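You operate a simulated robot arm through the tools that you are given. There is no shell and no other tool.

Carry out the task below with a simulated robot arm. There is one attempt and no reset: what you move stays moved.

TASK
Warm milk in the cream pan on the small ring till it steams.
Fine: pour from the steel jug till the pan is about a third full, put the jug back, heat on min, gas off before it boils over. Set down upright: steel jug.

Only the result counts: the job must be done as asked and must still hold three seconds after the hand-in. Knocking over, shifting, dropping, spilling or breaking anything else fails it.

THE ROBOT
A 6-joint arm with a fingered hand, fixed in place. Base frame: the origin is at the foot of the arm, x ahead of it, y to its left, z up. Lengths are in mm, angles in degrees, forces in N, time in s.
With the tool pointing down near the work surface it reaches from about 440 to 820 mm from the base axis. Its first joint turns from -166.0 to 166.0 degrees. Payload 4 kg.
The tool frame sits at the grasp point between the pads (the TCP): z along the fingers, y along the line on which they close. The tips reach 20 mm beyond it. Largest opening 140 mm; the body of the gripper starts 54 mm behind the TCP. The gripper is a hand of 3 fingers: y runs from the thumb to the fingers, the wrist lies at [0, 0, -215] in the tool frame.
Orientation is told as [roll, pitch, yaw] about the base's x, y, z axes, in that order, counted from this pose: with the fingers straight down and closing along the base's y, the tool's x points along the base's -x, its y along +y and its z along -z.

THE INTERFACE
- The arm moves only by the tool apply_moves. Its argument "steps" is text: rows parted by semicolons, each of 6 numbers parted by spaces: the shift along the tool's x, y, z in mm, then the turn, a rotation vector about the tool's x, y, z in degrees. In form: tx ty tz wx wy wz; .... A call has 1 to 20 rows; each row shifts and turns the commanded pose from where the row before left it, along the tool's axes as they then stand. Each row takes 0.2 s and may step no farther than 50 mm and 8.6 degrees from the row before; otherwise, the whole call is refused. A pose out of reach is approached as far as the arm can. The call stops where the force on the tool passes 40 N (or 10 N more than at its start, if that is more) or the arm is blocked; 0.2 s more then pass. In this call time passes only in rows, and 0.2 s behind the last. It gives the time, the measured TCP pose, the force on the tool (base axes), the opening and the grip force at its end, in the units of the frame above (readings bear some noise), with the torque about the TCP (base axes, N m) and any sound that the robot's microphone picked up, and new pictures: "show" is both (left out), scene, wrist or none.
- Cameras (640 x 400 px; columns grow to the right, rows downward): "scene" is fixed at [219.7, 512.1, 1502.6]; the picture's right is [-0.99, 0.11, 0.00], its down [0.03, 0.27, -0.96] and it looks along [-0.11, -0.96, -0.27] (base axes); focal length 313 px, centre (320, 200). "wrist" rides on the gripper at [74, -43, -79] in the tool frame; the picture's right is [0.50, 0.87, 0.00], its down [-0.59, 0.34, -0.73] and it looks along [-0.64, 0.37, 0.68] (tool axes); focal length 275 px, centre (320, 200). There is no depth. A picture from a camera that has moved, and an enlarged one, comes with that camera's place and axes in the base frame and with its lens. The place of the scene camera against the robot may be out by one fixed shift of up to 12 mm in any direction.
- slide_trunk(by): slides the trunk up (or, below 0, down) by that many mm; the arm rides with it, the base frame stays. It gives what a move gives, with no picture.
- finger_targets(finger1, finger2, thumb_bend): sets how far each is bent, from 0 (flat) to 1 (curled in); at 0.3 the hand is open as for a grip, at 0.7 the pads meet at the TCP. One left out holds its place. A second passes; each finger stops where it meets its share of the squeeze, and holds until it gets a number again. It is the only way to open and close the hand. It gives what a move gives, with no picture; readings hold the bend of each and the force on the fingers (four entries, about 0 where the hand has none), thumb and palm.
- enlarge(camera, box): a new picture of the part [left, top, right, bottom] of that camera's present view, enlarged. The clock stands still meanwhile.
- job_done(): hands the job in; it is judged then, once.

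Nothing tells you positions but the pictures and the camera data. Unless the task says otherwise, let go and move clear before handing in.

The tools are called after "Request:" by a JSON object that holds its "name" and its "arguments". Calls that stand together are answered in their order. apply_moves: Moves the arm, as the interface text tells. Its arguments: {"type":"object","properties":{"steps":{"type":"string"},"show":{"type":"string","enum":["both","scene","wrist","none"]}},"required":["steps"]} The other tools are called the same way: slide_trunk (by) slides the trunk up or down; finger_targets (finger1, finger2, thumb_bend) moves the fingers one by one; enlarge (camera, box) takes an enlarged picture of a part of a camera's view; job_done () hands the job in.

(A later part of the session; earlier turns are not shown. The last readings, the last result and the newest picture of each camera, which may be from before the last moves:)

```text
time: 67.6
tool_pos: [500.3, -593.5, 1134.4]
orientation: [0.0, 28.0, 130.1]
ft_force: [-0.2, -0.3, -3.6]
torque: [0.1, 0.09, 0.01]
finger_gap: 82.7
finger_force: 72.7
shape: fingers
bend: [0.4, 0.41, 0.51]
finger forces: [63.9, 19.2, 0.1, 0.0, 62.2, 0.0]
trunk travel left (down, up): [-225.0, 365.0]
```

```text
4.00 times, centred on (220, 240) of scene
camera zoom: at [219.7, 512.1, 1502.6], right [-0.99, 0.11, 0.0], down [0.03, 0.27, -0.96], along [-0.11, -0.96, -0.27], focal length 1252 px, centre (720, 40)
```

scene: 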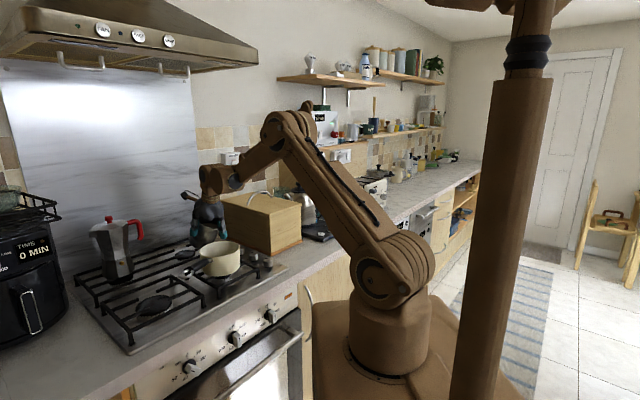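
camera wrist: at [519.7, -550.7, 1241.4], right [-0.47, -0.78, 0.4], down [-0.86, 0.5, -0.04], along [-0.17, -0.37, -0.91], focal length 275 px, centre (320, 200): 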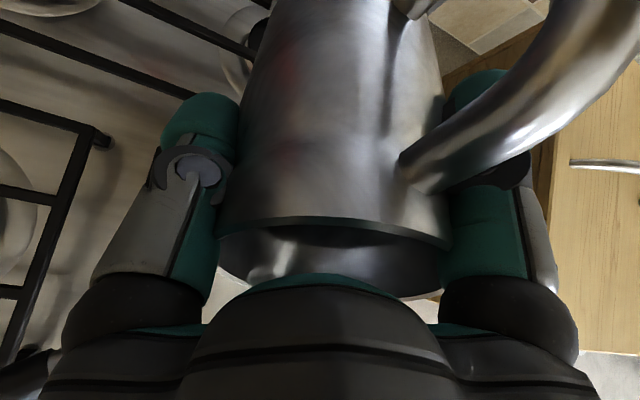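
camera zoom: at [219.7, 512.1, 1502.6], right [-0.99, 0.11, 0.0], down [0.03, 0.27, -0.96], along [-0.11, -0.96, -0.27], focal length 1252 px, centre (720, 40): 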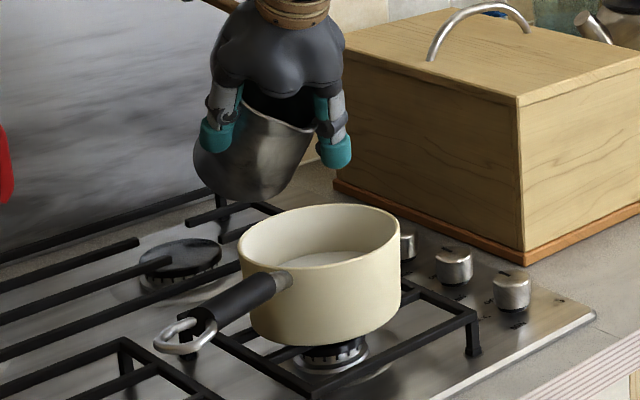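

Flow stopped with the pan about a third full. Now I bring the jug back the same way: lift, set it upright.

Request:
{"name": "apply_moves", "arguments": {"steps": "4.69 0 -8.83 0 0 0; 4.69 0 -8.83 0 0 0; 4.69 0 -8.83 0 0 0; 4.69 0 -8.83 0 0 0; 4.69 0 -8.83 0 0 0; 0 0 0 0 -5 0; 0 0 0 0 -5 0; 0 0 0 0 -5 0; -15.1 0 -3.49 0 0 0; -15.1 0 -3.49 0 0 0; -15.1 0 -3.49 0 0 0; -15.1 0 -3.49 0 0 0; -15.1 0 -3.49 0 0 0; -15.1 0 -3.49 0 0 0; -15.1 0 -3.49 0 0 0; -15.1 0 -3.49 0 0 0", "show": "none"}}

Request:
{"name": "apply_moves", "arguments": {"steps": "0 0 0 0 -5 0; 0 0 0 0 -5 0; 0 0 0 0 -5 0; 0 0 0 0 -5 0; 0 0 0 0 -5 0; 0 0 0 0 0 0", "show": "both"}}

Request:
{"name": "enlarge", "arguments": {"camera": "scene", "box": [150, 130, 310, 300]}}

```text
time: 71.0
tool_pos: [419.6, -497.3, 1185.0]
orientation: [0.0, 13.0, 130.2]
ft_force: [-0.9, -0.1, -3.7]
torque: [0.05, 0.07, -0.01]
finger_gap: 82.9
finger_force: 70.7
shape: fingers
bend: [0.4, 0.41, 0.51]
finger forces: [63.6, 17.6, 0.0, 0.0, 61.1, 0.0]
trunk travel left (down, up): [-225.0, 365.0]
```

```text
time: 72.4
tool_pos: [420.5, -498.9, 1185.5]
orientation: [0.0, -12.1, 130.1]
ft_force: [1.0, 0.7, -3.2]
torque: [0.07, 0.01, 0.0]
finger_gap: 82.7
finger_force: 70.9
shape: fingers
bend: [0.4, 0.41, 0.51]
finger forces: [63.9, 17.0, 0.0, 0.1, 60.5, 0.0]
trunk travel left (down, up): [-225.0, 365.0]
camera wrist: at [509.8, -539.0, 1247.4], right [-0.35, -0.93, -0.1], down [-0.53, 0.1, 0.84], along [-0.77, 0.35, -0.53], focal length 275 px, centre (320, 200)
```

scene: 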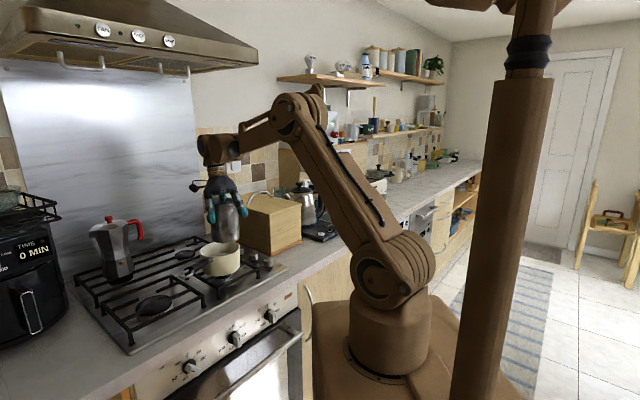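
wrist: 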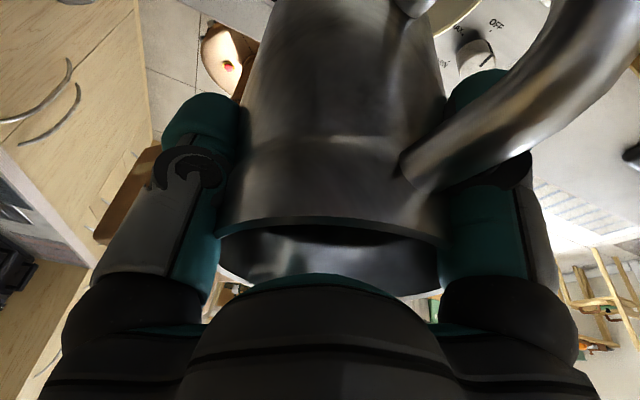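

```text
2.35 times, centred on (230, 215) of scene
camera zoom: at [219.7, 512.1, 1502.6], right [-0.99, 0.11, 0.0], down [0.03, 0.27, -0.96], along [-0.11, -0.96, -0.27], focal length 736 px, centre (532, 165)
```

zoom: 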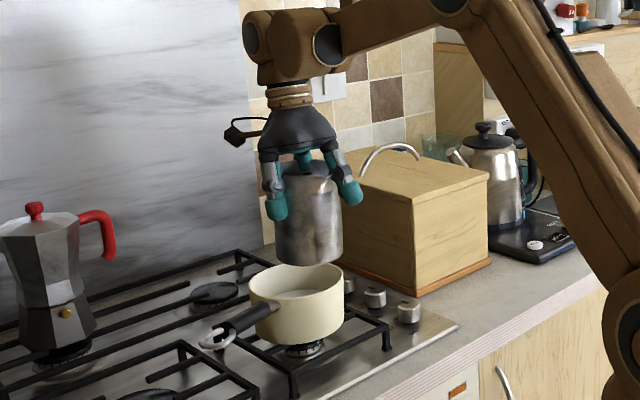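

Request:
{"name": "apply_moves", "arguments": {"steps": "-4.65 16.87 0.99 0 0 0; -4.65 16.87 0.99 0 0 0; -4.65 16.87 0.99 0 0 0; -4.65 16.87 0.99 0 0 0; -4.65 16.87 0.99 0 0 0; -4.65 16.87 0.99 0 0 0; -4.65 16.87 0.99 0 0 0; -4.65 16.87 0.99 0 0 0; -4.65 16.87 0.99 0 0 0; -4.65 16.87 0.99 0 0 0; -4.65 16.87 0.99 0 0 0; -4.65 16.87 0.99 0 0 0; -4.65 16.87 0.99 0 0 0; -4.65 16.87 0.99 0 0 0; -4.65 16.87 0.99 0 0 0; -4.65 16.87 0.99 0 0 0; -4.65 16.87 0.99 0 0 0; -4.65 16.87 0.99 0 0 0; -4.65 16.87 0.99 0 0 0; -4.65 16.87 0.99 0 0 0", "show": "none"}}

Request:
{"name": "apply_moves", "arguments": {"steps": "0 0 0 1.14 0 5.38; 0 0 0 1.14 0 5.38; 0 0 0 1.14 0 5.38; 0 0 0 1.14 0 5.38; 0 0 0 1.14 0 5.38; 0 0 0 1.14 0 5.38; 0 0 0 1.14 0 5.38; 0 0 0 1.14 0 5.38; 0 0 0 1.14 0 5.38; 0 0 0 1.14 0 5.38; 0 0 0 1.14 0 5.38; 0 0 0 1.14 0 5.38; 0 0 0 1.14 0 5.38; 0 0 0 1.14 0 5.38; 0 0 0 1.14 0 5.38; 0 0 0 1.14 0 5.38; 0 0 0 1.14 0 5.38; 0 0 0 1.14 0 5.38; 0 0 0 1.14 0 5.38; 0 0 0 1.14 0 5.38", "show": "both"}}

Request:
{"name": "enlarge", "arguments": {"camera": "scene", "box": [190, 225, 250, 265]}}

```text
time: 76.6
tool_pos: [99.3, -643.1, 1185.0]
orientation: [-0.1, -12.0, 130.1]
ft_force: [0.3, -0.6, -2.9]
torque: [0.06, 0.03, 0.02]
finger_gap: 82.7
finger_force: 69.5
shape: fingers
bend: [0.4, 0.41, 0.51]
finger forces: [63.7, 16.7, 0.0, 0.1, 59.9, 0.0]
trunk travel left (down, up): [-225.0, 365.0]
```

```text
time: 80.8
tool_pos: [99.8, -641.5, 1185.3]
orientation: [-0.1, -12.0, 20.0]
ft_force: [-0.1, -0.3, -4.0]
torque: [-0.01, -0.09, 0.0]
finger_gap: 82.6
finger_force: 70.3
shape: fingers
bend: [0.4, 0.41, 0.51]
finger forces: [63.7, 16.5, 0.0, 0.0, 59.8, 0.1]
trunk travel left (down, up): [-225.0, 365.0]
camera wrist: at [30.0, -713.3, 1246.9], right [-0.76, 0.65, -0.1], down [0.28, 0.46, 0.84], along [0.59, 0.61, -0.53], focal length 275 px, centre (320, 200)
```

scene: 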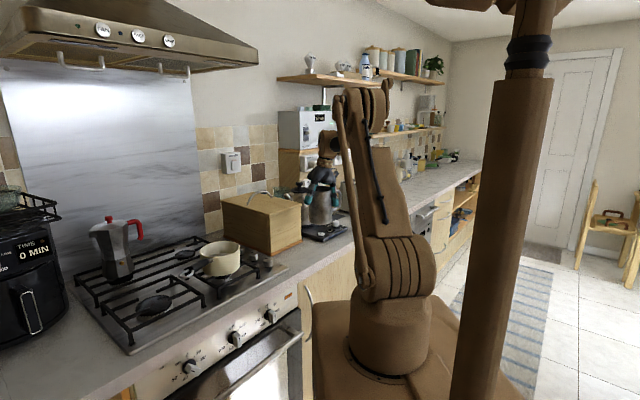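
wrist: 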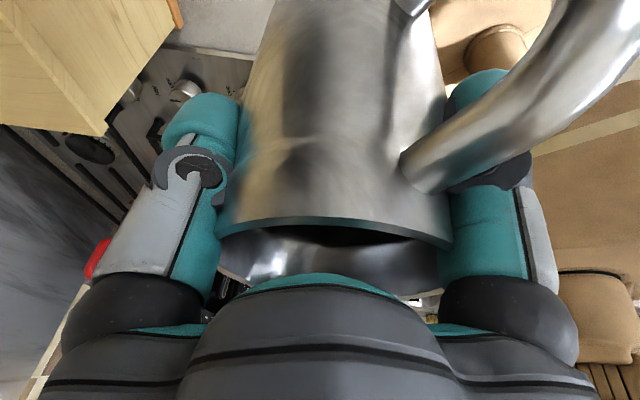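

```text
10.00 times, centred on (220, 245) of scene
camera zoom: at [219.7, 512.1, 1502.6], right [-0.99, 0.11, 0.0], down [0.03, 0.27, -0.96], along [-0.11, -0.96, -0.27], focal length 3129 px, centre (1320, -250)
```

zoom: 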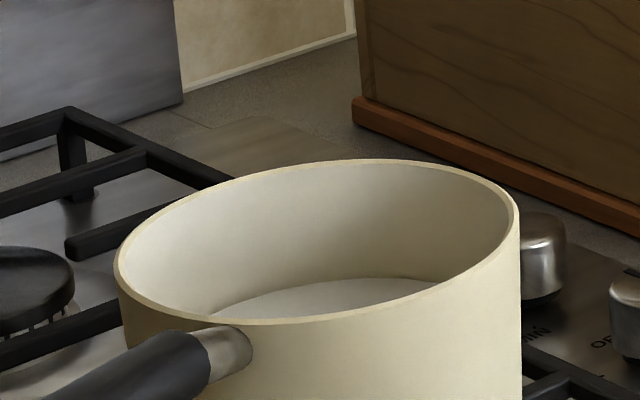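

Pan level holds. Now I lower the jug back onto its place.

Request:
{"name": "apply_moves", "arguments": {"steps": "4.2 -11.43 8.4 0 0 0; 4.2 -11.43 8.4 0 0 0; 4.2 -11.43 8.4 0 0 0; 4.2 -11.43 8.4 0 0 0; 4.2 -11.43 8.4 0 0 0; 4.2 -11.43 8.4 0 0 0; 4.2 -11.43 8.4 0 0 0; 4.2 -11.43 8.4 0 0 0; 4.2 -11.43 8.4 0 0 0; 4.2 -11.43 8.4 0 0 0; 4.2 -11.43 8.4 0 0 0; 2.08 0 9.78 0 0 0; 2.08 0 9.78 0 0 0; 2.08 0 9.78 0 0 0; 2.08 0 9.78 0 0 0; 2.08 0 9.78 0 0 0; 2.08 0 9.78 0 0 0; 0 0 0 0 0 0", "show": "both"}}

Request:
{"name": "enlarge", "arguments": {"camera": "scene", "box": [280, 180, 360, 255]}}

```text
time: 84.6
tool_pos: [117.7, -768.1, 1024.1]
orientation: [-0.1, -12.0, 20.1]
ft_force: [0.5, -0.6, -3.8]
torque: [0.04, -0.04, -0.01]
finger_gap: 82.4
finger_force: 69.6
shape: fingers
bend: [0.4, 0.42, 0.51]
finger forces: [63.7, 16.2, 0.1, 0.0, 59.8, 0.0]
trunk travel left (down, up): [-225.0, 365.0]
camera wrist: at [48.3, -840.3, 1086.4], right [-0.76, 0.65, -0.1], down [0.28, 0.46, 0.84], along [0.59, 0.61, -0.53], focal length 275 px, centre (320, 200)
```

scene: 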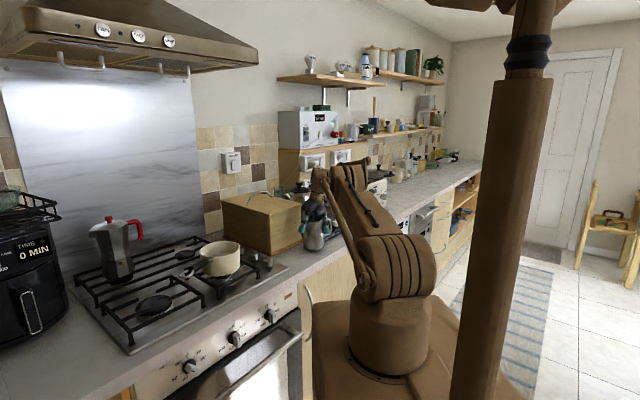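
wrist: 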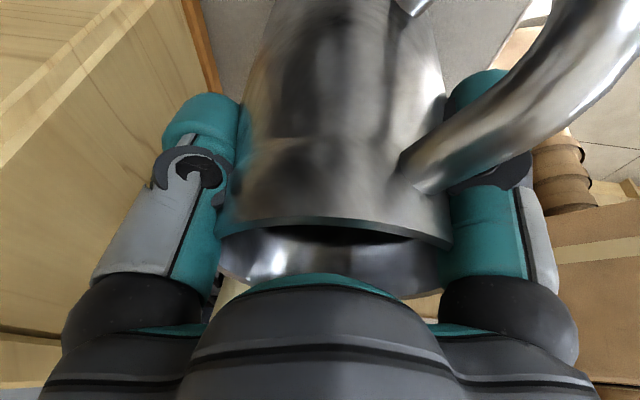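

```text
5.33 times, centred on (320, 218) of scene
camera zoom: at [219.7, 512.1, 1502.6], right [-0.99, 0.11, 0.0], down [0.03, 0.27, -0.96], along [-0.11, -0.96, -0.27], focal length 1669 px, centre (320, 107)
```

zoom: 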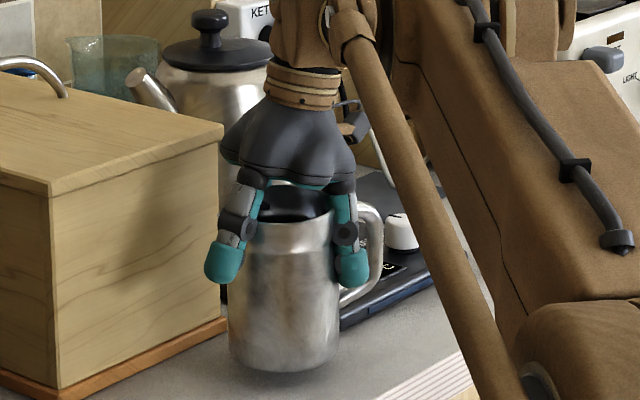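

Request:
{"name": "apply_moves", "arguments": {"steps": "1.04 0 4.89 0 0 0; 1.04 0 4.89 0 0 0; 0.62 0 2.93 0 0 0; 0.31 0 1.47 0 0 0; 0 0 0 0 0 0", "show": "none"}}

Request:
{"name": "apply_moves", "arguments": {"steps": "0.21 0 0.98 0 0 0; 0 0 0 0 0 0", "show": "none"}}

Request:
{"name": "apply_moves", "arguments": {"steps": "0.21 0 0.98 0 0 0; 0 0 0 0 0 0", "show": "none"}}

Request:
{"name": "enlarge", "arguments": {"camera": "scene", "box": [280, 180, 360, 255]}}

```text
time: 85.8
tool_pos: [118.3, -770.0, 1010.7]
orientation: [-0.1, -12.1, 20.2]
ft_force: [0.3, 0.2, -2.2]
torque: [0.02, -0.02, 0.03]
finger_gap: 82.7
finger_force: 69.9
shape: fingers
bend: [0.4, 0.42, 0.51]
finger forces: [63.6, 16.3, 0.0, 0.1, 59.8, 0.0]
trunk travel left (down, up): [-225.0, 365.0]
```

```text
time: 86.4
tool_pos: [117.1, -769.6, 1009.2]
orientation: [0.0, -11.9, 20.1]
ft_force: [0.4, -0.5, -1.5]
torque: [0.02, -0.08, -0.01]
finger_gap: 82.9
finger_force: 70.8
shape: fingers
bend: [0.4, 0.42, 0.51]
finger forces: [63.8, 16.7, 0.0, 0.0, 60.2, 0.0]
trunk travel left (down, up): [-225.0, 365.0]
```

```text
time: 87.0
tool_pos: [116.6, -767.5, 1008.5]
orientation: [0.1, -11.9, 20.2]
ft_force: [-0.4, -4.2, 8.8]
torque: [0.16, 0.05, 0.0]
finger_gap: 82.4
finger_force: 72.5
shape: fingers
bend: [0.4, 0.42, 0.51]
finger forces: [65.5, 18.1, 0.1, 0.1, 61.7, 0.0]
trunk travel left (down, up): [-225.0, 365.0]
```

```text
5.33 times, centred on (320, 218) of scene
camera zoom: at [219.7, 512.1, 1502.6], right [-0.99, 0.11, 0.0], down [0.03, 0.27, -0.96], along [-0.11, -0.96, -0.27], focal length 1669 px, centre (320, 107)
```

zoom: 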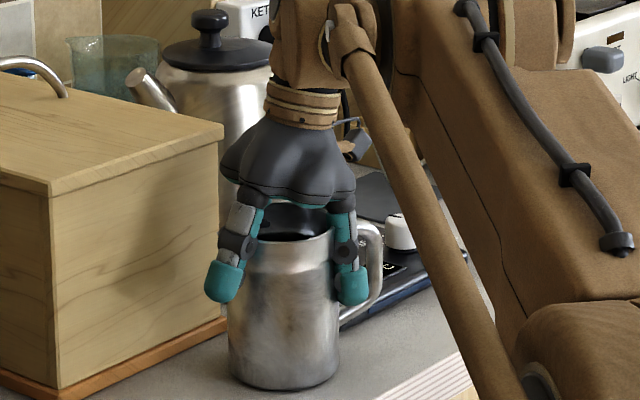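

Jug rests on the counter. I open the fingers.

Request:
{"name": "finger_targets", "arguments": {"finger1": 0.3, "finger2": 0.3, "thumb_bend": 0.35}}

Request:
{"name": "enlarge", "arguments": {"camera": "scene", "box": [280, 180, 360, 255]}}

Request:
{"name": "enlarge", "arguments": {"camera": "wrist", "box": [0, 0, 640, 400]}}

```text
time: 88.0
tool_pos: [116.8, -769.0, 1007.7]
orientation: [0.0, -12.0, 20.1]
ft_force: [-0.9, -1.2, 0.0]
torque: [0.0, -0.01, -0.02]
finger_gap: 117.2
finger_force: 0.0
shape: fingers
bend: [0.3, 0.3, 0.35]
finger forces: [0.1, 0.0, 0.1, 0.0, 0.0, 0.1]
trunk travel left (down, up): [-225.0, 365.0]
```

```text
5.33 times, centred on (320, 218) of scene
camera zoom: at [219.7, 512.1, 1502.6], right [-0.99, 0.11, 0.0], down [0.03, 0.27, -0.96], along [-0.11, -0.96, -0.27], focal length 1669 px, centre (320, 107)
```

zoom: 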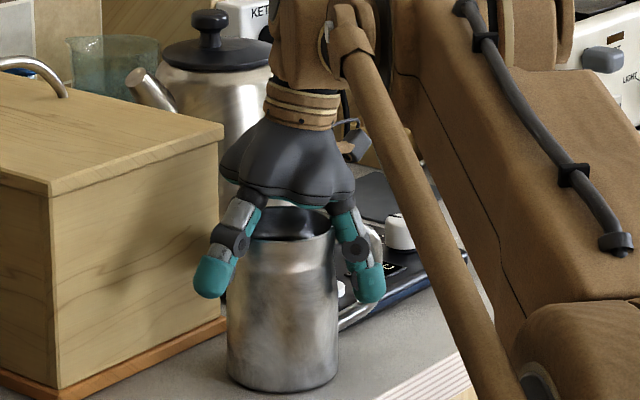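

```text
1.00 times, centred on (320, 200) of wrist (not enlarged: the box is as wide or as high as the picture)
camera zoom: at [48.8, -839.8, 1070.3], right [-0.76, 0.65, -0.1], down [0.28, 0.46, 0.84], along [0.59, 0.61, -0.53], focal length 275 px, centre (320, 200)
```

zoom: 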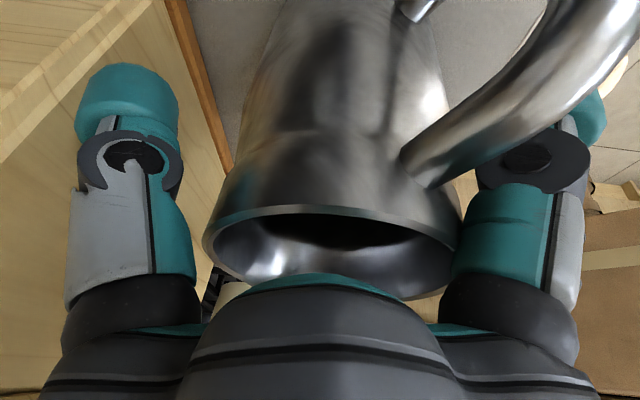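

Request:
{"name": "apply_moves", "arguments": {"steps": "0 0 -5 0 0 0; 0 0 -8 0 0 0; 0 0 -10 0 0 0; 0 0 -10 0 0 0; 0 0 -10 0 0 0; 0 0 -10 0 0 0; 0 0 -10 0 0 0; 0 0 -10 0 0 0; 0 0 -10 0 0 0", "show": "both"}}

Request:
{"name": "enlarge", "arguments": {"camera": "scene", "box": [280, 180, 360, 255]}}

```text
time: 90.0
tool_pos: [101.8, -774.3, 1089.5]
orientation: [-0.1, -12.0, 20.1]
ft_force: [-0.1, -0.3, -0.9]
torque: [0.02, 0.04, -0.03]
finger_gap: 117.1
finger_force: 0.0
shape: fingers
bend: [0.3, 0.3, 0.35]
finger forces: [0.1, 0.0, 0.0, 0.0, 0.0, 0.0]
trunk travel left (down, up): [-225.0, 365.0]
camera wrist: at [32.3, -846.2, 1151.1], right [-0.76, 0.65, -0.1], down [0.28, 0.46, 0.84], along [0.59, 0.61, -0.53], focal length 275 px, centre (320, 200)
```

scene: 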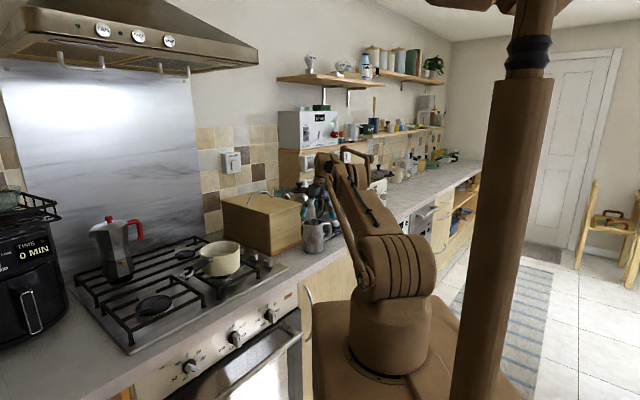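
wrist: 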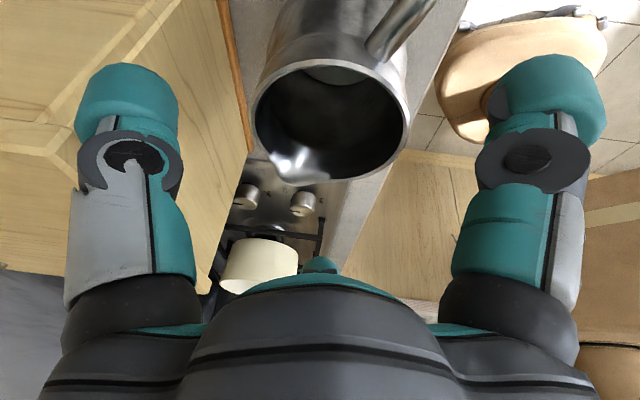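

```text
5.33 times, centred on (320, 218) of scene
camera zoom: at [219.7, 512.1, 1502.6], right [-0.99, 0.11, 0.0], down [0.03, 0.27, -0.96], along [-0.11, -0.96, -0.27], focal length 1669 px, centre (320, 107)
```

zoom: 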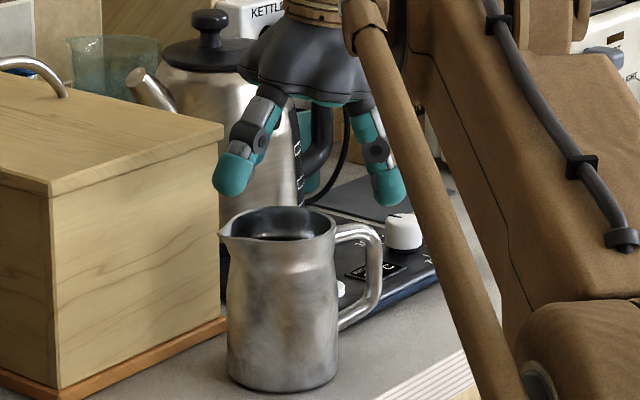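

Jug stands upright, handle as before. Next the gas: I straighten the hand, move up and inward, and turn it towards the knob-turning orientation.

Request:
{"name": "apply_moves", "arguments": {"steps": "0 0 -10 0 0 0; 0 4 -5 0 6 0; 0 8 -5 0 6 0; -13 12 -8 0 0 0; -15.2 13 -9 0 0 0; -15.2 13 -9 0 0 0; -15.2 13 -9 0 0 0; -15.2 13 -9 0 0 0; -15.2 13 -9 0 0 0; -15.2 13 -9 0 0 0; -15.2 13 -9 0 0 0; -15.2 13 -9 0 0 0; -15.2 13 -9 0 0 0", "show": "none"}}

Request:
{"name": "apply_moves", "arguments": {"steps": "0 0 0 0 0 -8; 0 0 0 0 0 -8; 0 0 0 0 0 -8; 0 0 0 0 0 -8; 0 0 0 0 0 -8; 0 0 0 0 0 -8; 0 0 0 0 0 -8; 0 0 0 0 0 -8; 0 0 0 0 0 -8; 0 0 0 0 0 -8; 0 0 0 0 0 -8; 0 0 0 0 0 -8; 0 0 0 0 0 -8; 0 0 0 0 0 -8; 0 0 0 0 0 -8; 0 0 0 0 0 -8; 0 0 0 0 0 -8; 0 0 0 0 0 -8; 0 0 0 0 0 -8; 0 0 0 0 0 -8", "show": "both"}}

```text
time: 92.8
tool_pos: [170.6, -595.6, 1199.7]
orientation: [-0.1, -0.1, 20.8]
ft_force: [0.5, 0.4, 0.7]
torque: [-0.03, -0.05, -0.02]
finger_gap: 116.8
finger_force: 0.0
shape: fingers
bend: [0.3, 0.3, 0.35]
finger forces: [0.0, 0.0, 0.0, 0.0, 0.1, 0.1]
out of reach, approached as far as the arm can: row 12, 13
trunk travel left (down, up): [-225.0, 365.0]
```

```text
time: 97.0
tool_pos: [170.8, -597.9, 1198.9]
orientation: [0.1, 0.0, -179.8]
ft_force: [-0.2, -0.1, 0.2]
torque: [0.02, 0.0, 0.0]
finger_gap: 117.0
finger_force: 0.1
shape: fingers
bend: [0.3, 0.3, 0.35]
finger forces: [0.1, 0.1, 0.0, 0.0, 0.0, 0.0]
trunk travel left (down, up): [-225.0, 365.0]
camera wrist: at [244.2, -555.0, 1277.1], right [0.5, -0.86, 0.0], down [-0.59, -0.34, 0.73], along [-0.64, -0.37, -0.68], focal length 275 px, centre (320, 200)
```

scene: 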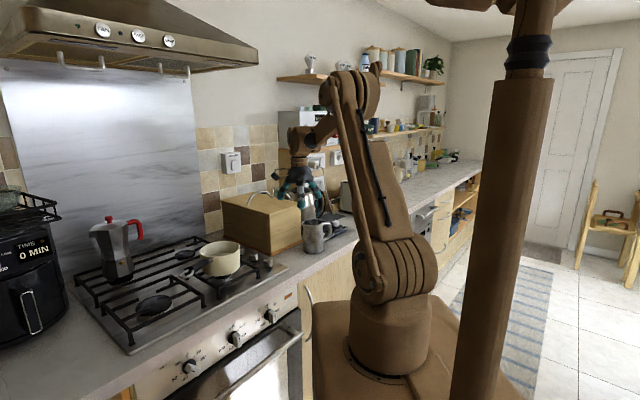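
wrist: 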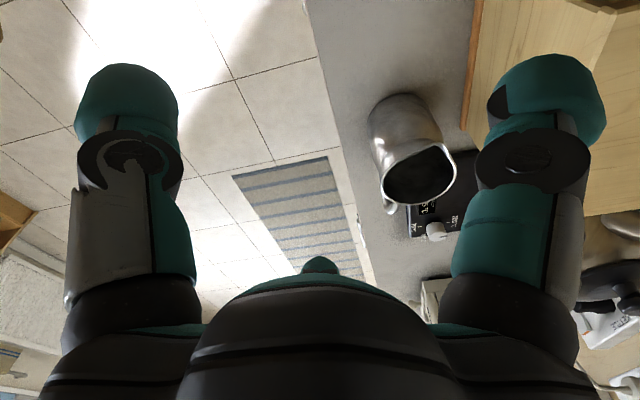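

Request:
{"name": "apply_moves", "arguments": {"steps": "32 3 10 0 0 0; 32 3 10 0 0 0; 32 3 10 0 0 0; 32 3 10 0 0 0", "show": "wrist"}}

Request:
{"name": "apply_moves", "arguments": {"steps": "0 0 0 0 0 -8.5; 0 0 0 0 0 -8.5; 0 0 0 0 0 -8.5; 0 0 0 0 0 -8.5; 0 0 0 0 0 -8.5; 0 0 0 0 0 -8.5; 0 0 0 0 0 -8.5; 0 0 0 0 0 -8.5; 0 0 0 0 0 -8.5; 0 0 0 0 0 -8.5; 0 0 0 0 0 -8.5; 0 0 0 0 0 -8.5; 0 0 0 0 0 -8.5; 0 0 0 0 0 -8.5; 0 0 0 0 0 -8.5; 0 0 0 0 0 -8.5; 0 0 0 0 0 -8.5; 0 0 0 0 0 -8.5; 0 0 0 0 0 -8.5; 0 0 0 0 0 -8.5", "show": "both"}}

```text
time: 98.0
tool_pos: [300.0, -608.8, 1156.3]
orientation: [0.1, -0.1, -179.9]
ft_force: [0.4, 0.5, -0.5]
torque: [-0.01, -0.02, 0.0]
finger_gap: 117.0
finger_force: 0.1
shape: fingers
bend: [0.3, 0.3, 0.35]
finger forces: [0.0, 0.0, 0.0, 0.0, 0.0, 0.0]
trunk travel left (down, up): [-225.0, 365.0]
camera wrist: at [374.7, -566.9, 1235.9], right [0.5, -0.87, 0.0], down [-0.59, -0.34, 0.73], along [-0.64, -0.37, -0.68], focal length 275 px, centre (320, 200)
```

wrist: 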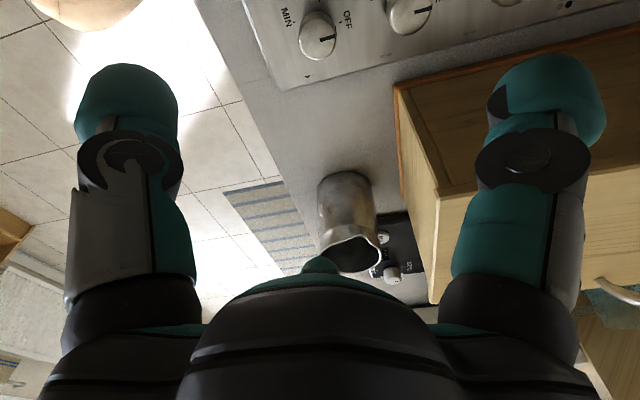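

```text
time: 102.2
tool_pos: [299.9, -608.1, 1156.4]
orientation: [-0.1, 0.0, -9.7]
ft_force: [-0.3, -0.4, 0.3]
torque: [0.02, 0.02, 0.05]
finger_gap: 117.3
finger_force: 0.0
shape: fingers
bend: [0.3, 0.3, 0.35]
finger forces: [0.0, 0.0, 0.0, 0.1, 0.0, 0.1]
trunk travel left (down, up): [-225.0, 365.0]
camera wrist: at [218.8, -639.3, 1237.0], right [-0.35, 0.94, 0.0], down [0.64, 0.24, 0.73], along [0.69, 0.25, -0.68], focal length 275 px, centre (320, 200)
```

scene: 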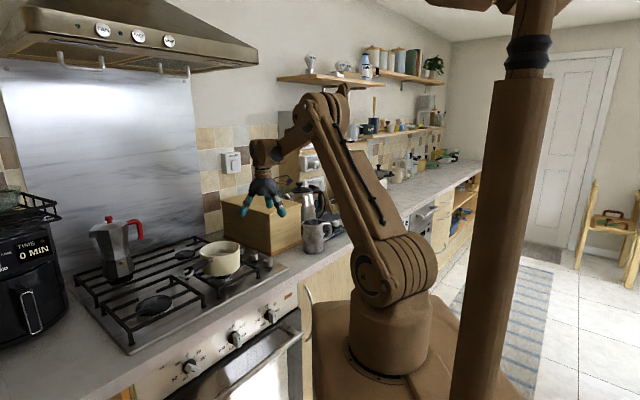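
wrist: 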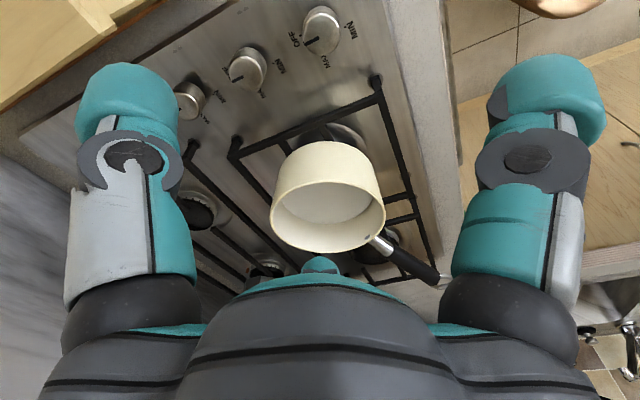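

The full turning range is available. I look at the knob marks and the milk level from here.

Request:
{"name": "enlarge", "arguments": {"camera": "wrist", "box": [280, 0, 370, 60]}}

Request:
{"name": "enlarge", "arguments": {"camera": "wrist", "box": [250, 120, 410, 270]}}

```text
6.67 times, centred on (325, 30) of wrist
camera zoom: at [218.8, -639.3, 1237.0], right [-0.35, 0.94, 0.0], down [0.64, 0.24, 0.73], along [0.69, 0.25, -0.68], focal length 1835 px, centre (287, 1333)
```

zoom: 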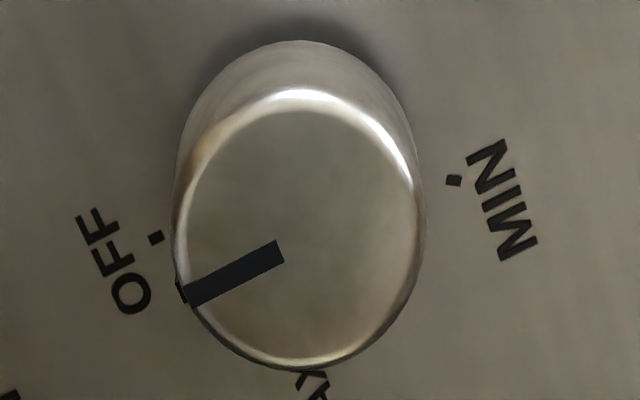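

```text
2.67 times, centred on (330, 195) of wrist
camera zoom: at [218.8, -639.3, 1237.0], right [-0.35, 0.94, 0.0], down [0.64, 0.24, 0.73], along [0.69, 0.25, -0.68], focal length 734 px, centre (293, 213)
```

zoom: 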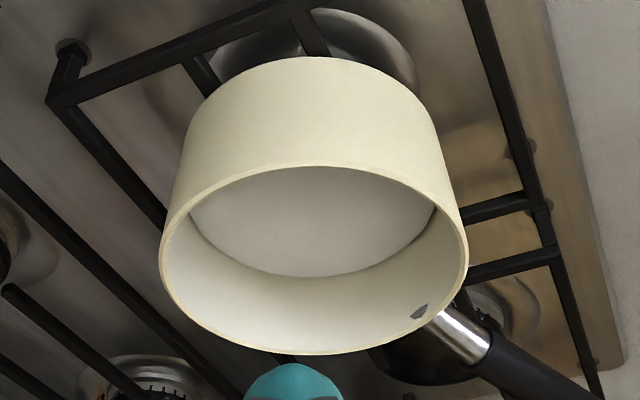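

Request:
{"name": "enlarge", "arguments": {"camera": "wrist", "box": [262, 135, 394, 217]}}

Request:
{"name": "enlarge", "arguments": {"camera": "wrist", "box": [262, 177, 394, 259]}}

Request:
{"name": "enlarge", "arguments": {"camera": "scene", "box": [190, 235, 254, 285]}}

```text
4.85 times, centred on (328, 176) of wrist
camera zoom: at [218.8, -639.3, 1237.0], right [-0.35, 0.94, 0.0], down [0.64, 0.24, 0.73], along [0.69, 0.25, -0.68], focal length 1335 px, centre (281, 316)
```

zoom: 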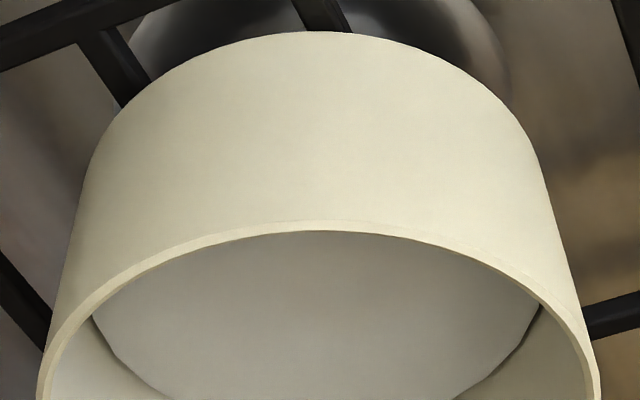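

```text
4.85 times, centred on (328, 218) of wrist
camera zoom: at [218.8, -639.3, 1237.0], right [-0.35, 0.94, 0.0], down [0.64, 0.24, 0.73], along [0.69, 0.25, -0.68], focal length 1335 px, centre (281, 113)
```

zoom: 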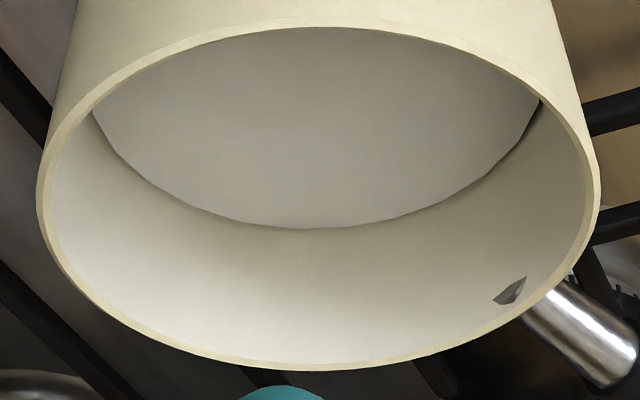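

```text
8.00 times, centred on (222, 260) of scene
camera zoom: at [219.7, 512.1, 1502.6], right [-0.99, 0.11, 0.0], down [0.03, 0.27, -0.96], along [-0.11, -0.96, -0.27], focal length 2503 px, centre (1104, -280)
```

zoom: 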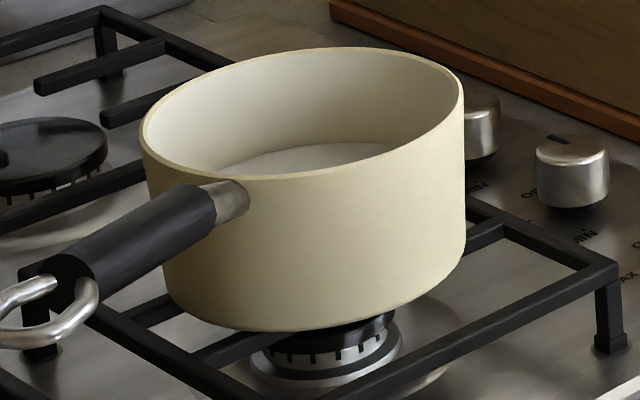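

The level is about a third (≈31-34 %). Knob: OFF at azimuth -45°, MAX about +70°, MIN about +150° counter-clockwise. I turn the hand to the start angle and narrow the fingers for the knob.

Request:
{"name": "apply_moves", "arguments": {"steps": "0 0 0 0 0 8.35; 0 0 0 0 0 8.35; 0 0 0 0 0 8.35; 0 0 0 0 0 8.35; 0 0 0 0 0 8.35; 0 0 0 0 0 8.35; 0 0 0 0 0 8.35; 0 0 0 0 0 8.35; 0 0 0 0 0 8.35; 0 0 0 0 0 8.35; 0 0 0 0 0 8.35; 0 0 0 0 0 8.35; 0 0 0 0 0 8.35; 0 0 0 0 0 8.35; 0 0 0 0 0 8.35; 0 0 0 0 0 8.35; 0 0 0 0 0 8.35; 0 0 0 0 0 8.35", "show": "none"}}

Request:
{"name": "finger_targets", "arguments": {"finger1": 0.48, "finger2": 0.48, "thumb_bend": 0.48}}

Request:
{"name": "apply_moves", "arguments": {"steps": "0 0 20 0 0 0; 0 0 20 0 0 0; 0 0 20 0 0 0; 0 0 20 0 0 0; 0 0 20 0 0 0", "show": "both"}}

```text
time: 106.0
tool_pos: [298.4, -609.9, 1157.8]
orientation: [0.0, 0.0, -160.4]
ft_force: [-0.6, -0.1, -0.3]
torque: [-0.04, 0.02, -0.01]
finger_gap: 117.1
finger_force: 0.1
shape: fingers
bend: [0.3, 0.3, 0.35]
finger forces: [0.0, 0.1, 0.0, 0.0, 0.0, 0.0]
trunk travel left (down, up): [-225.0, 365.0]
```

```text
time: 107.0
tool_pos: [299.1, -607.3, 1158.9]
orientation: [0.0, 0.0, -160.3]
ft_force: [-0.5, -0.4, 0.6]
torque: [-0.03, 0.0, 0.03]
finger_gap: 70.2
finger_force: 0.1
shape: fingers
bend: [0.48, 0.48, 0.48]
finger forces: [0.1, 0.0, 0.1, 0.1, 0.0, 0.1]
trunk travel left (down, up): [-225.0, 365.0]
```

```text
time: 108.2
tool_pos: [299.3, -608.3, 1057.5]
orientation: [0.0, -0.1, -160.2]
ft_force: [0.1, 0.3, -0.6]
torque: [0.0, 0.02, 0.03]
finger_gap: 70.6
finger_force: 0.0
shape: fingers
bend: [0.48, 0.48, 0.48]
finger forces: [0.0, 0.0, 0.0, 0.0, 0.0, 0.1]
trunk travel left (down, up): [-225.0, 365.0]
camera wrist: at [354.0, -543.1, 1137.2], right [0.76, -0.65, 0.0], down [-0.44, -0.52, 0.73], along [-0.47, -0.56, -0.68], focal length 275 px, centre (320, 200)
```

scene: 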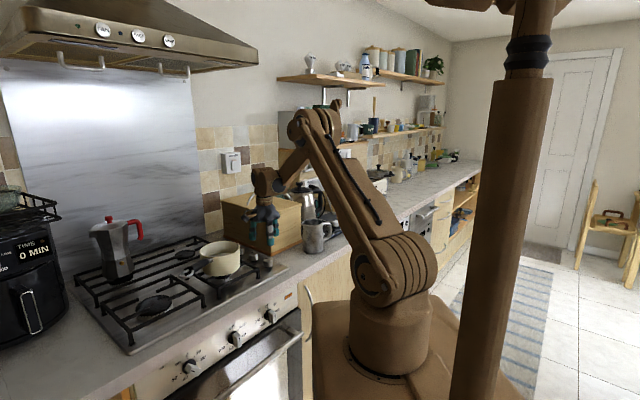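
wrist: 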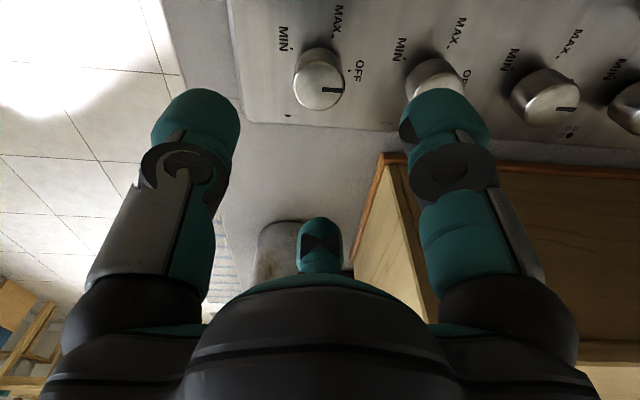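

Request:
{"name": "enlarge", "arguments": {"camera": "wrist", "box": [260, 0, 388, 120]}}

```text
3.33 times, centred on (324, 60) of wrist
camera zoom: at [354.0, -543.1, 1137.2], right [0.76, -0.65, 0.0], down [-0.44, -0.52, 0.73], along [-0.47, -0.56, -0.68], focal length 918 px, centre (307, 667)
```

zoom: 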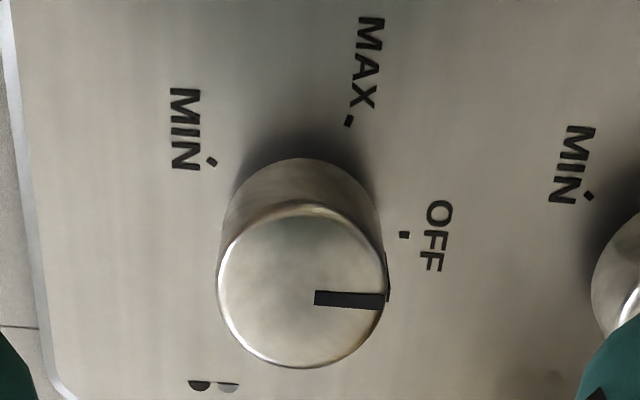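

Request:
{"name": "apply_moves", "arguments": {"steps": "-1.4 0 20 0 0 0; -1.4 0 20 0 0 0; 0 0 20 0 0 0; 0 0 15 0 0 0", "show": "both"}}

Request:
{"name": "enlarge", "arguments": {"camera": "scene", "box": [210, 200, 310, 290]}}

```text
time: 109.2
tool_pos: [296.5, -609.0, 984.2]
orientation: [0.0, 0.0, -160.2]
ft_force: [0.3, 0.3, 0.4]
torque: [0.0, 0.03, 0.0]
finger_gap: 69.9
finger_force: 0.0
shape: fingers
bend: [0.48, 0.48, 0.48]
finger forces: [0.0, 0.0, 0.0, 0.0, 0.0, 0.0]
trunk travel left (down, up): [-225.0, 365.0]
camera wrist: at [351.5, -544.7, 1062.7], right [0.76, -0.65, 0.0], down [-0.44, -0.52, 0.73], along [-0.47, -0.56, -0.68], focal length 275 px, centre (320, 200)
```

scene: 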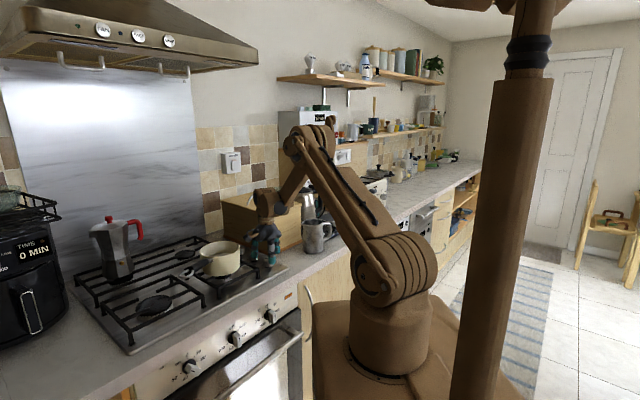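
wrist: 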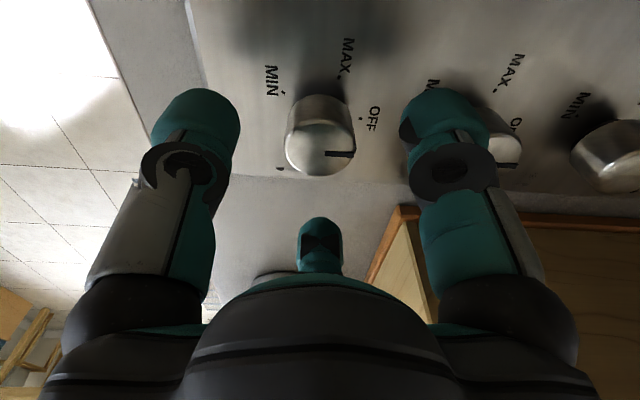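

```text
4.44 times, centred on (260, 245) of scene
camera zoom: at [219.7, 512.1, 1502.6], right [-0.99, 0.11, 0.0], down [0.03, 0.27, -0.96], along [-0.11, -0.96, -0.27], focal length 1391 px, centre (587, 0)
```

zoom: 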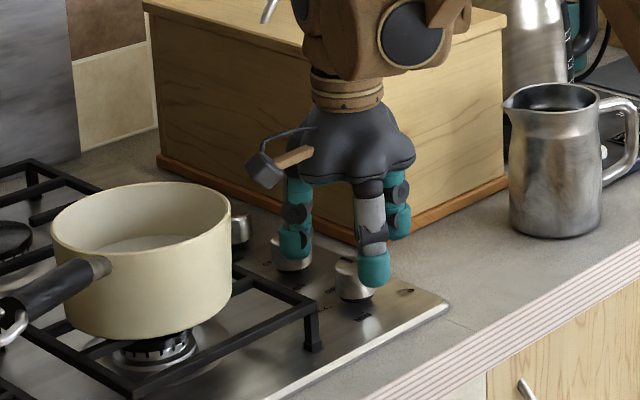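

Request:
{"name": "apply_moves", "arguments": {"steps": "0 0 12 0 0 0; 0 0 12 0 0 0; 0 0 10 0 0 0; 0 0 7 0 0 0", "show": "both"}}

Request:
{"name": "enlarge", "arguments": {"camera": "scene", "box": [230, 210, 310, 290]}}

```text
time: 110.2
tool_pos: [294.6, -610.1, 945.7]
orientation: [0.2, 0.1, -160.2]
ft_force: [2.3, -5.6, 36.5]
torque: [1.62, 0.55, 0.0]
finger_gap: 69.4
finger_force: 18.1
shape: fingers
bend: [0.48, 0.48, 0.48]
finger forces: [0.9, 0.6, 0.0, 0.0, 34.7, 0.1]
trunk travel left (down, up): [-225.0, 365.0]
camera wrist: at [349.7, -544.8, 1024.1], right [0.76, -0.65, 0.0], down [-0.44, -0.52, 0.74], along [-0.47, -0.56, -0.68], focal length 275 px, centre (320, 200)
```

scene: 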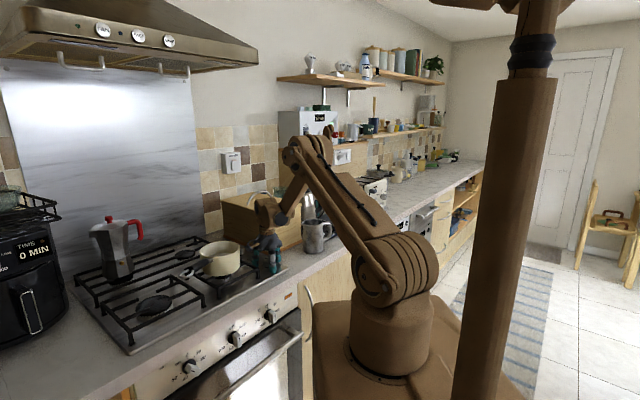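
wrist: 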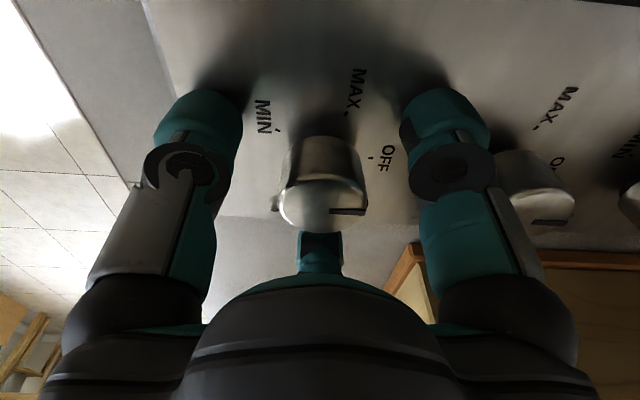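

```text
5.00 times, centred on (270, 250) of scene
camera zoom: at [219.7, 512.1, 1502.6], right [-0.99, 0.11, 0.0], down [0.03, 0.27, -0.96], along [-0.11, -0.96, -0.27], focal length 1564 px, centre (570, -50)
```

zoom: 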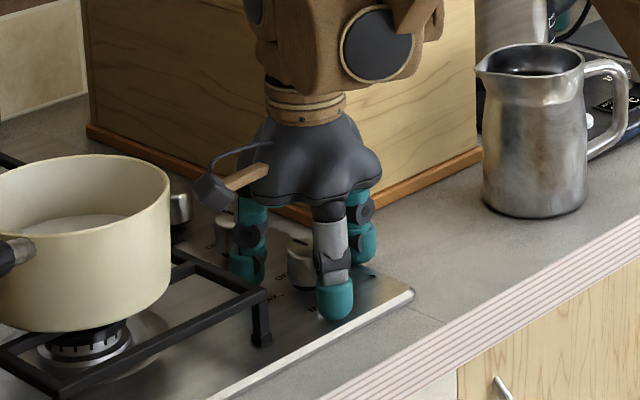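

The thumb tip met the hob surface; I raise 5 mm and then close on the knob.

Request:
{"name": "apply_moves", "arguments": {"steps": "0 0 -3 0 0 0; 0 0 -3 0 0 0; 0 0 0 0 0 0", "show": "wrist"}}

Request:
{"name": "enlarge", "arguments": {"camera": "wrist", "box": [230, 100, 422, 260]}}

```text
time: 111.0
tool_pos: [295.1, -611.0, 947.9]
orientation: [0.0, 0.1, -160.3]
ft_force: [0.2, 0.3, -0.3]
torque: [0.02, -0.01, 0.03]
finger_gap: 70.0
finger_force: 0.2
shape: fingers
bend: [0.48, 0.48, 0.48]
finger forces: [0.0, 0.1, 0.0, 0.0, 0.1, 0.0]
trunk travel left (down, up): [-225.0, 365.0]
camera wrist: at [350.3, -546.4, 1026.9], right [0.76, -0.65, 0.0], down [-0.44, -0.52, 0.73], along [-0.47, -0.56, -0.68], focal length 275 px, centre (320, 200)
```

wrist: 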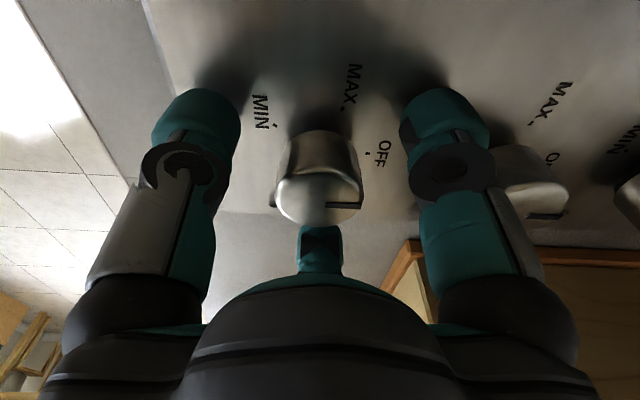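

```text
2.50 times, centred on (326, 180) of wrist
camera zoom: at [350.3, -546.4, 1026.9], right [0.76, -0.65, 0.0], down [-0.44, -0.52, 0.73], along [-0.47, -0.56, -0.68], focal length 688 px, centre (305, 250)
```

zoom: 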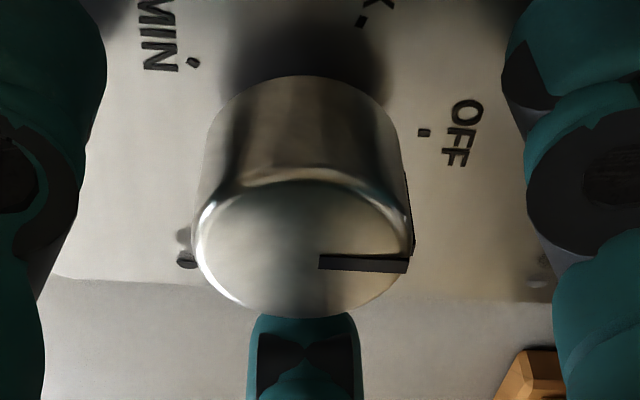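

The knob is centred between the fingers. I close on it.

Request:
{"name": "finger_targets", "arguments": {"finger1": 0.65, "finger2": 0.65, "thumb_bend": 0.65}}

Request:
{"name": "enlarge", "arguments": {"camera": "wrist", "box": [160, 60, 480, 260]}}

Request:
{"name": "enlarge", "arguments": {"camera": "scene", "box": [230, 210, 310, 290]}}

```text
time: 112.0
tool_pos: [294.8, -611.0, 947.6]
orientation: [0.0, 0.0, -160.2]
ft_force: [-0.9, 4.5, -2.4]
torque: [0.04, 0.0, 0.07]
finger_gap: 32.2
finger_force: 9.5
shape: fingers
bend: [0.61, 0.63, 0.61]
finger forces: [6.2, 3.2, 0.2, 0.0, 9.5, 0.0]
trunk travel left (down, up): [-225.0, 365.0]
```

```text
2.00 times, centred on (320, 160) of wrist
camera zoom: at [350.3, -546.1, 1027.2], right [0.76, -0.65, 0.0], down [-0.44, -0.52, 0.73], along [-0.47, -0.56, -0.68], focal length 551 px, centre (320, 280)
```

zoom: 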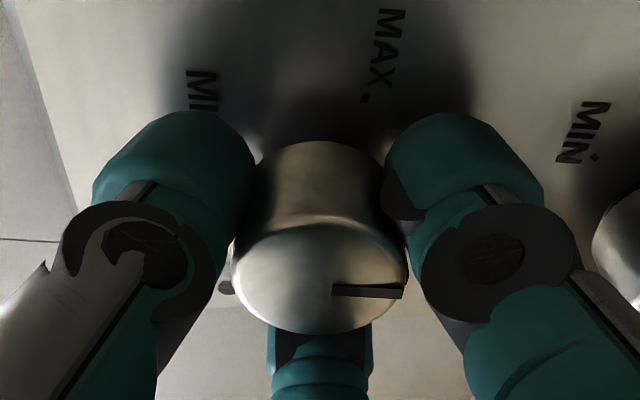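

```text
5.00 times, centred on (270, 250) of scene
camera zoom: at [219.7, 512.1, 1502.6], right [-0.99, 0.11, 0.0], down [0.03, 0.27, -0.96], along [-0.11, -0.96, -0.27], focal length 1564 px, centre (570, -50)
```

zoom: 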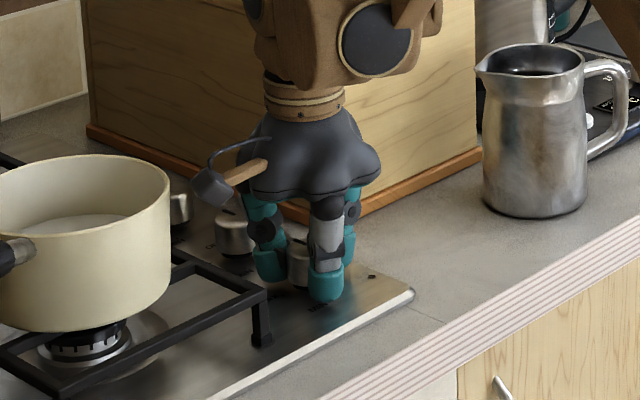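

Request:
{"name": "finger_targets", "arguments": {"finger1": 0.75, "finger2": 0.75, "thumb_bend": 0.75}}

Request:
{"name": "enlarge", "arguments": {"camera": "wrist", "box": [160, 60, 480, 260]}}

```text
time: 113.0
tool_pos: [295.7, -610.2, 949.2]
orientation: [0.1, 0.0, -160.2]
ft_force: [-4.1, 7.4, -5.4]
torque: [0.08, 0.02, 0.11]
finger_gap: 31.2
finger_force: 24.0
shape: fingers
bend: [0.61, 0.63, 0.62]
finger forces: [12.6, 12.7, 0.1, 0.1, 23.2, 0.1]
trunk travel left (down, up): [-225.0, 365.0]
```

```text
2.00 times, centred on (320, 160) of wrist
camera zoom: at [350.1, -546.1, 1027.2], right [0.76, -0.65, 0.0], down [-0.44, -0.52, 0.73], along [-0.47, -0.56, -0.68], focal length 551 px, centre (320, 280)
```

zoom: 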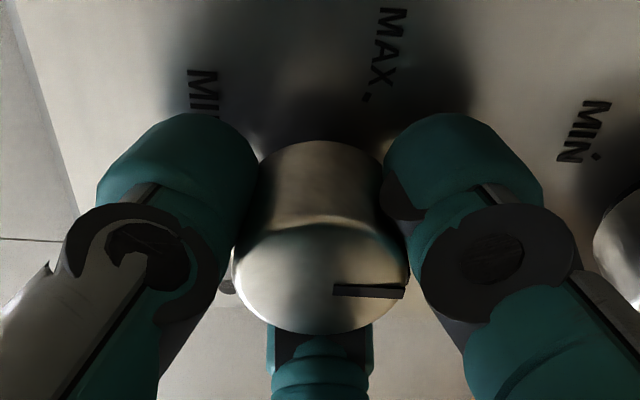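

Firm grip on the knob. I turn it counter-clockwise a first 16° and check that it follows.

Request:
{"name": "apply_moves", "arguments": {"steps": "0 0 0 0 0 -4; 0 0 0 0 0 -4; 0 0 0 0 0 -4; 0 0 0 0 0 -4", "show": "none"}}

Request:
{"name": "enlarge", "arguments": {"camera": "wrist", "box": [160, 60, 480, 260]}}

```text
time: 114.0
tool_pos: [296.3, -610.9, 947.8]
orientation: [0.0, 0.0, -144.2]
ft_force: [-4.0, 2.0, -2.8]
torque: [0.01, -0.02, -0.72]
finger_gap: 30.1
finger_force: 24.9
shape: fingers
bend: [0.6, 0.63, 0.62]
finger forces: [15.7, 14.6, 0.0, 0.0, 19.6, 0.0]
trunk travel left (down, up): [-225.0, 365.0]
```

```text
2.00 times, centred on (320, 160) of wrist
camera zoom: at [330.3, -532.7, 1027.0], right [0.91, -0.41, 0.0], down [-0.28, -0.62, 0.73], along [-0.3, -0.67, -0.68], focal length 551 px, centre (320, 280)
```

zoom: 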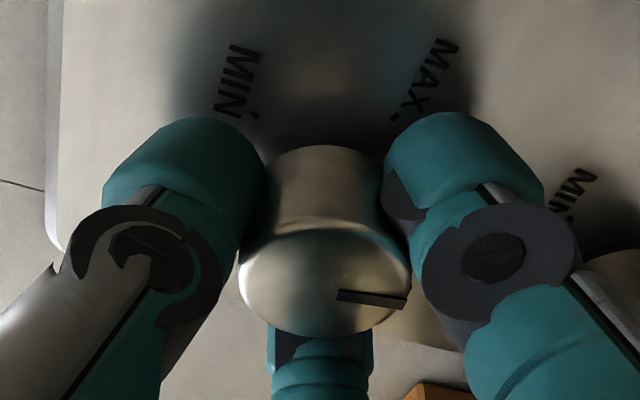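

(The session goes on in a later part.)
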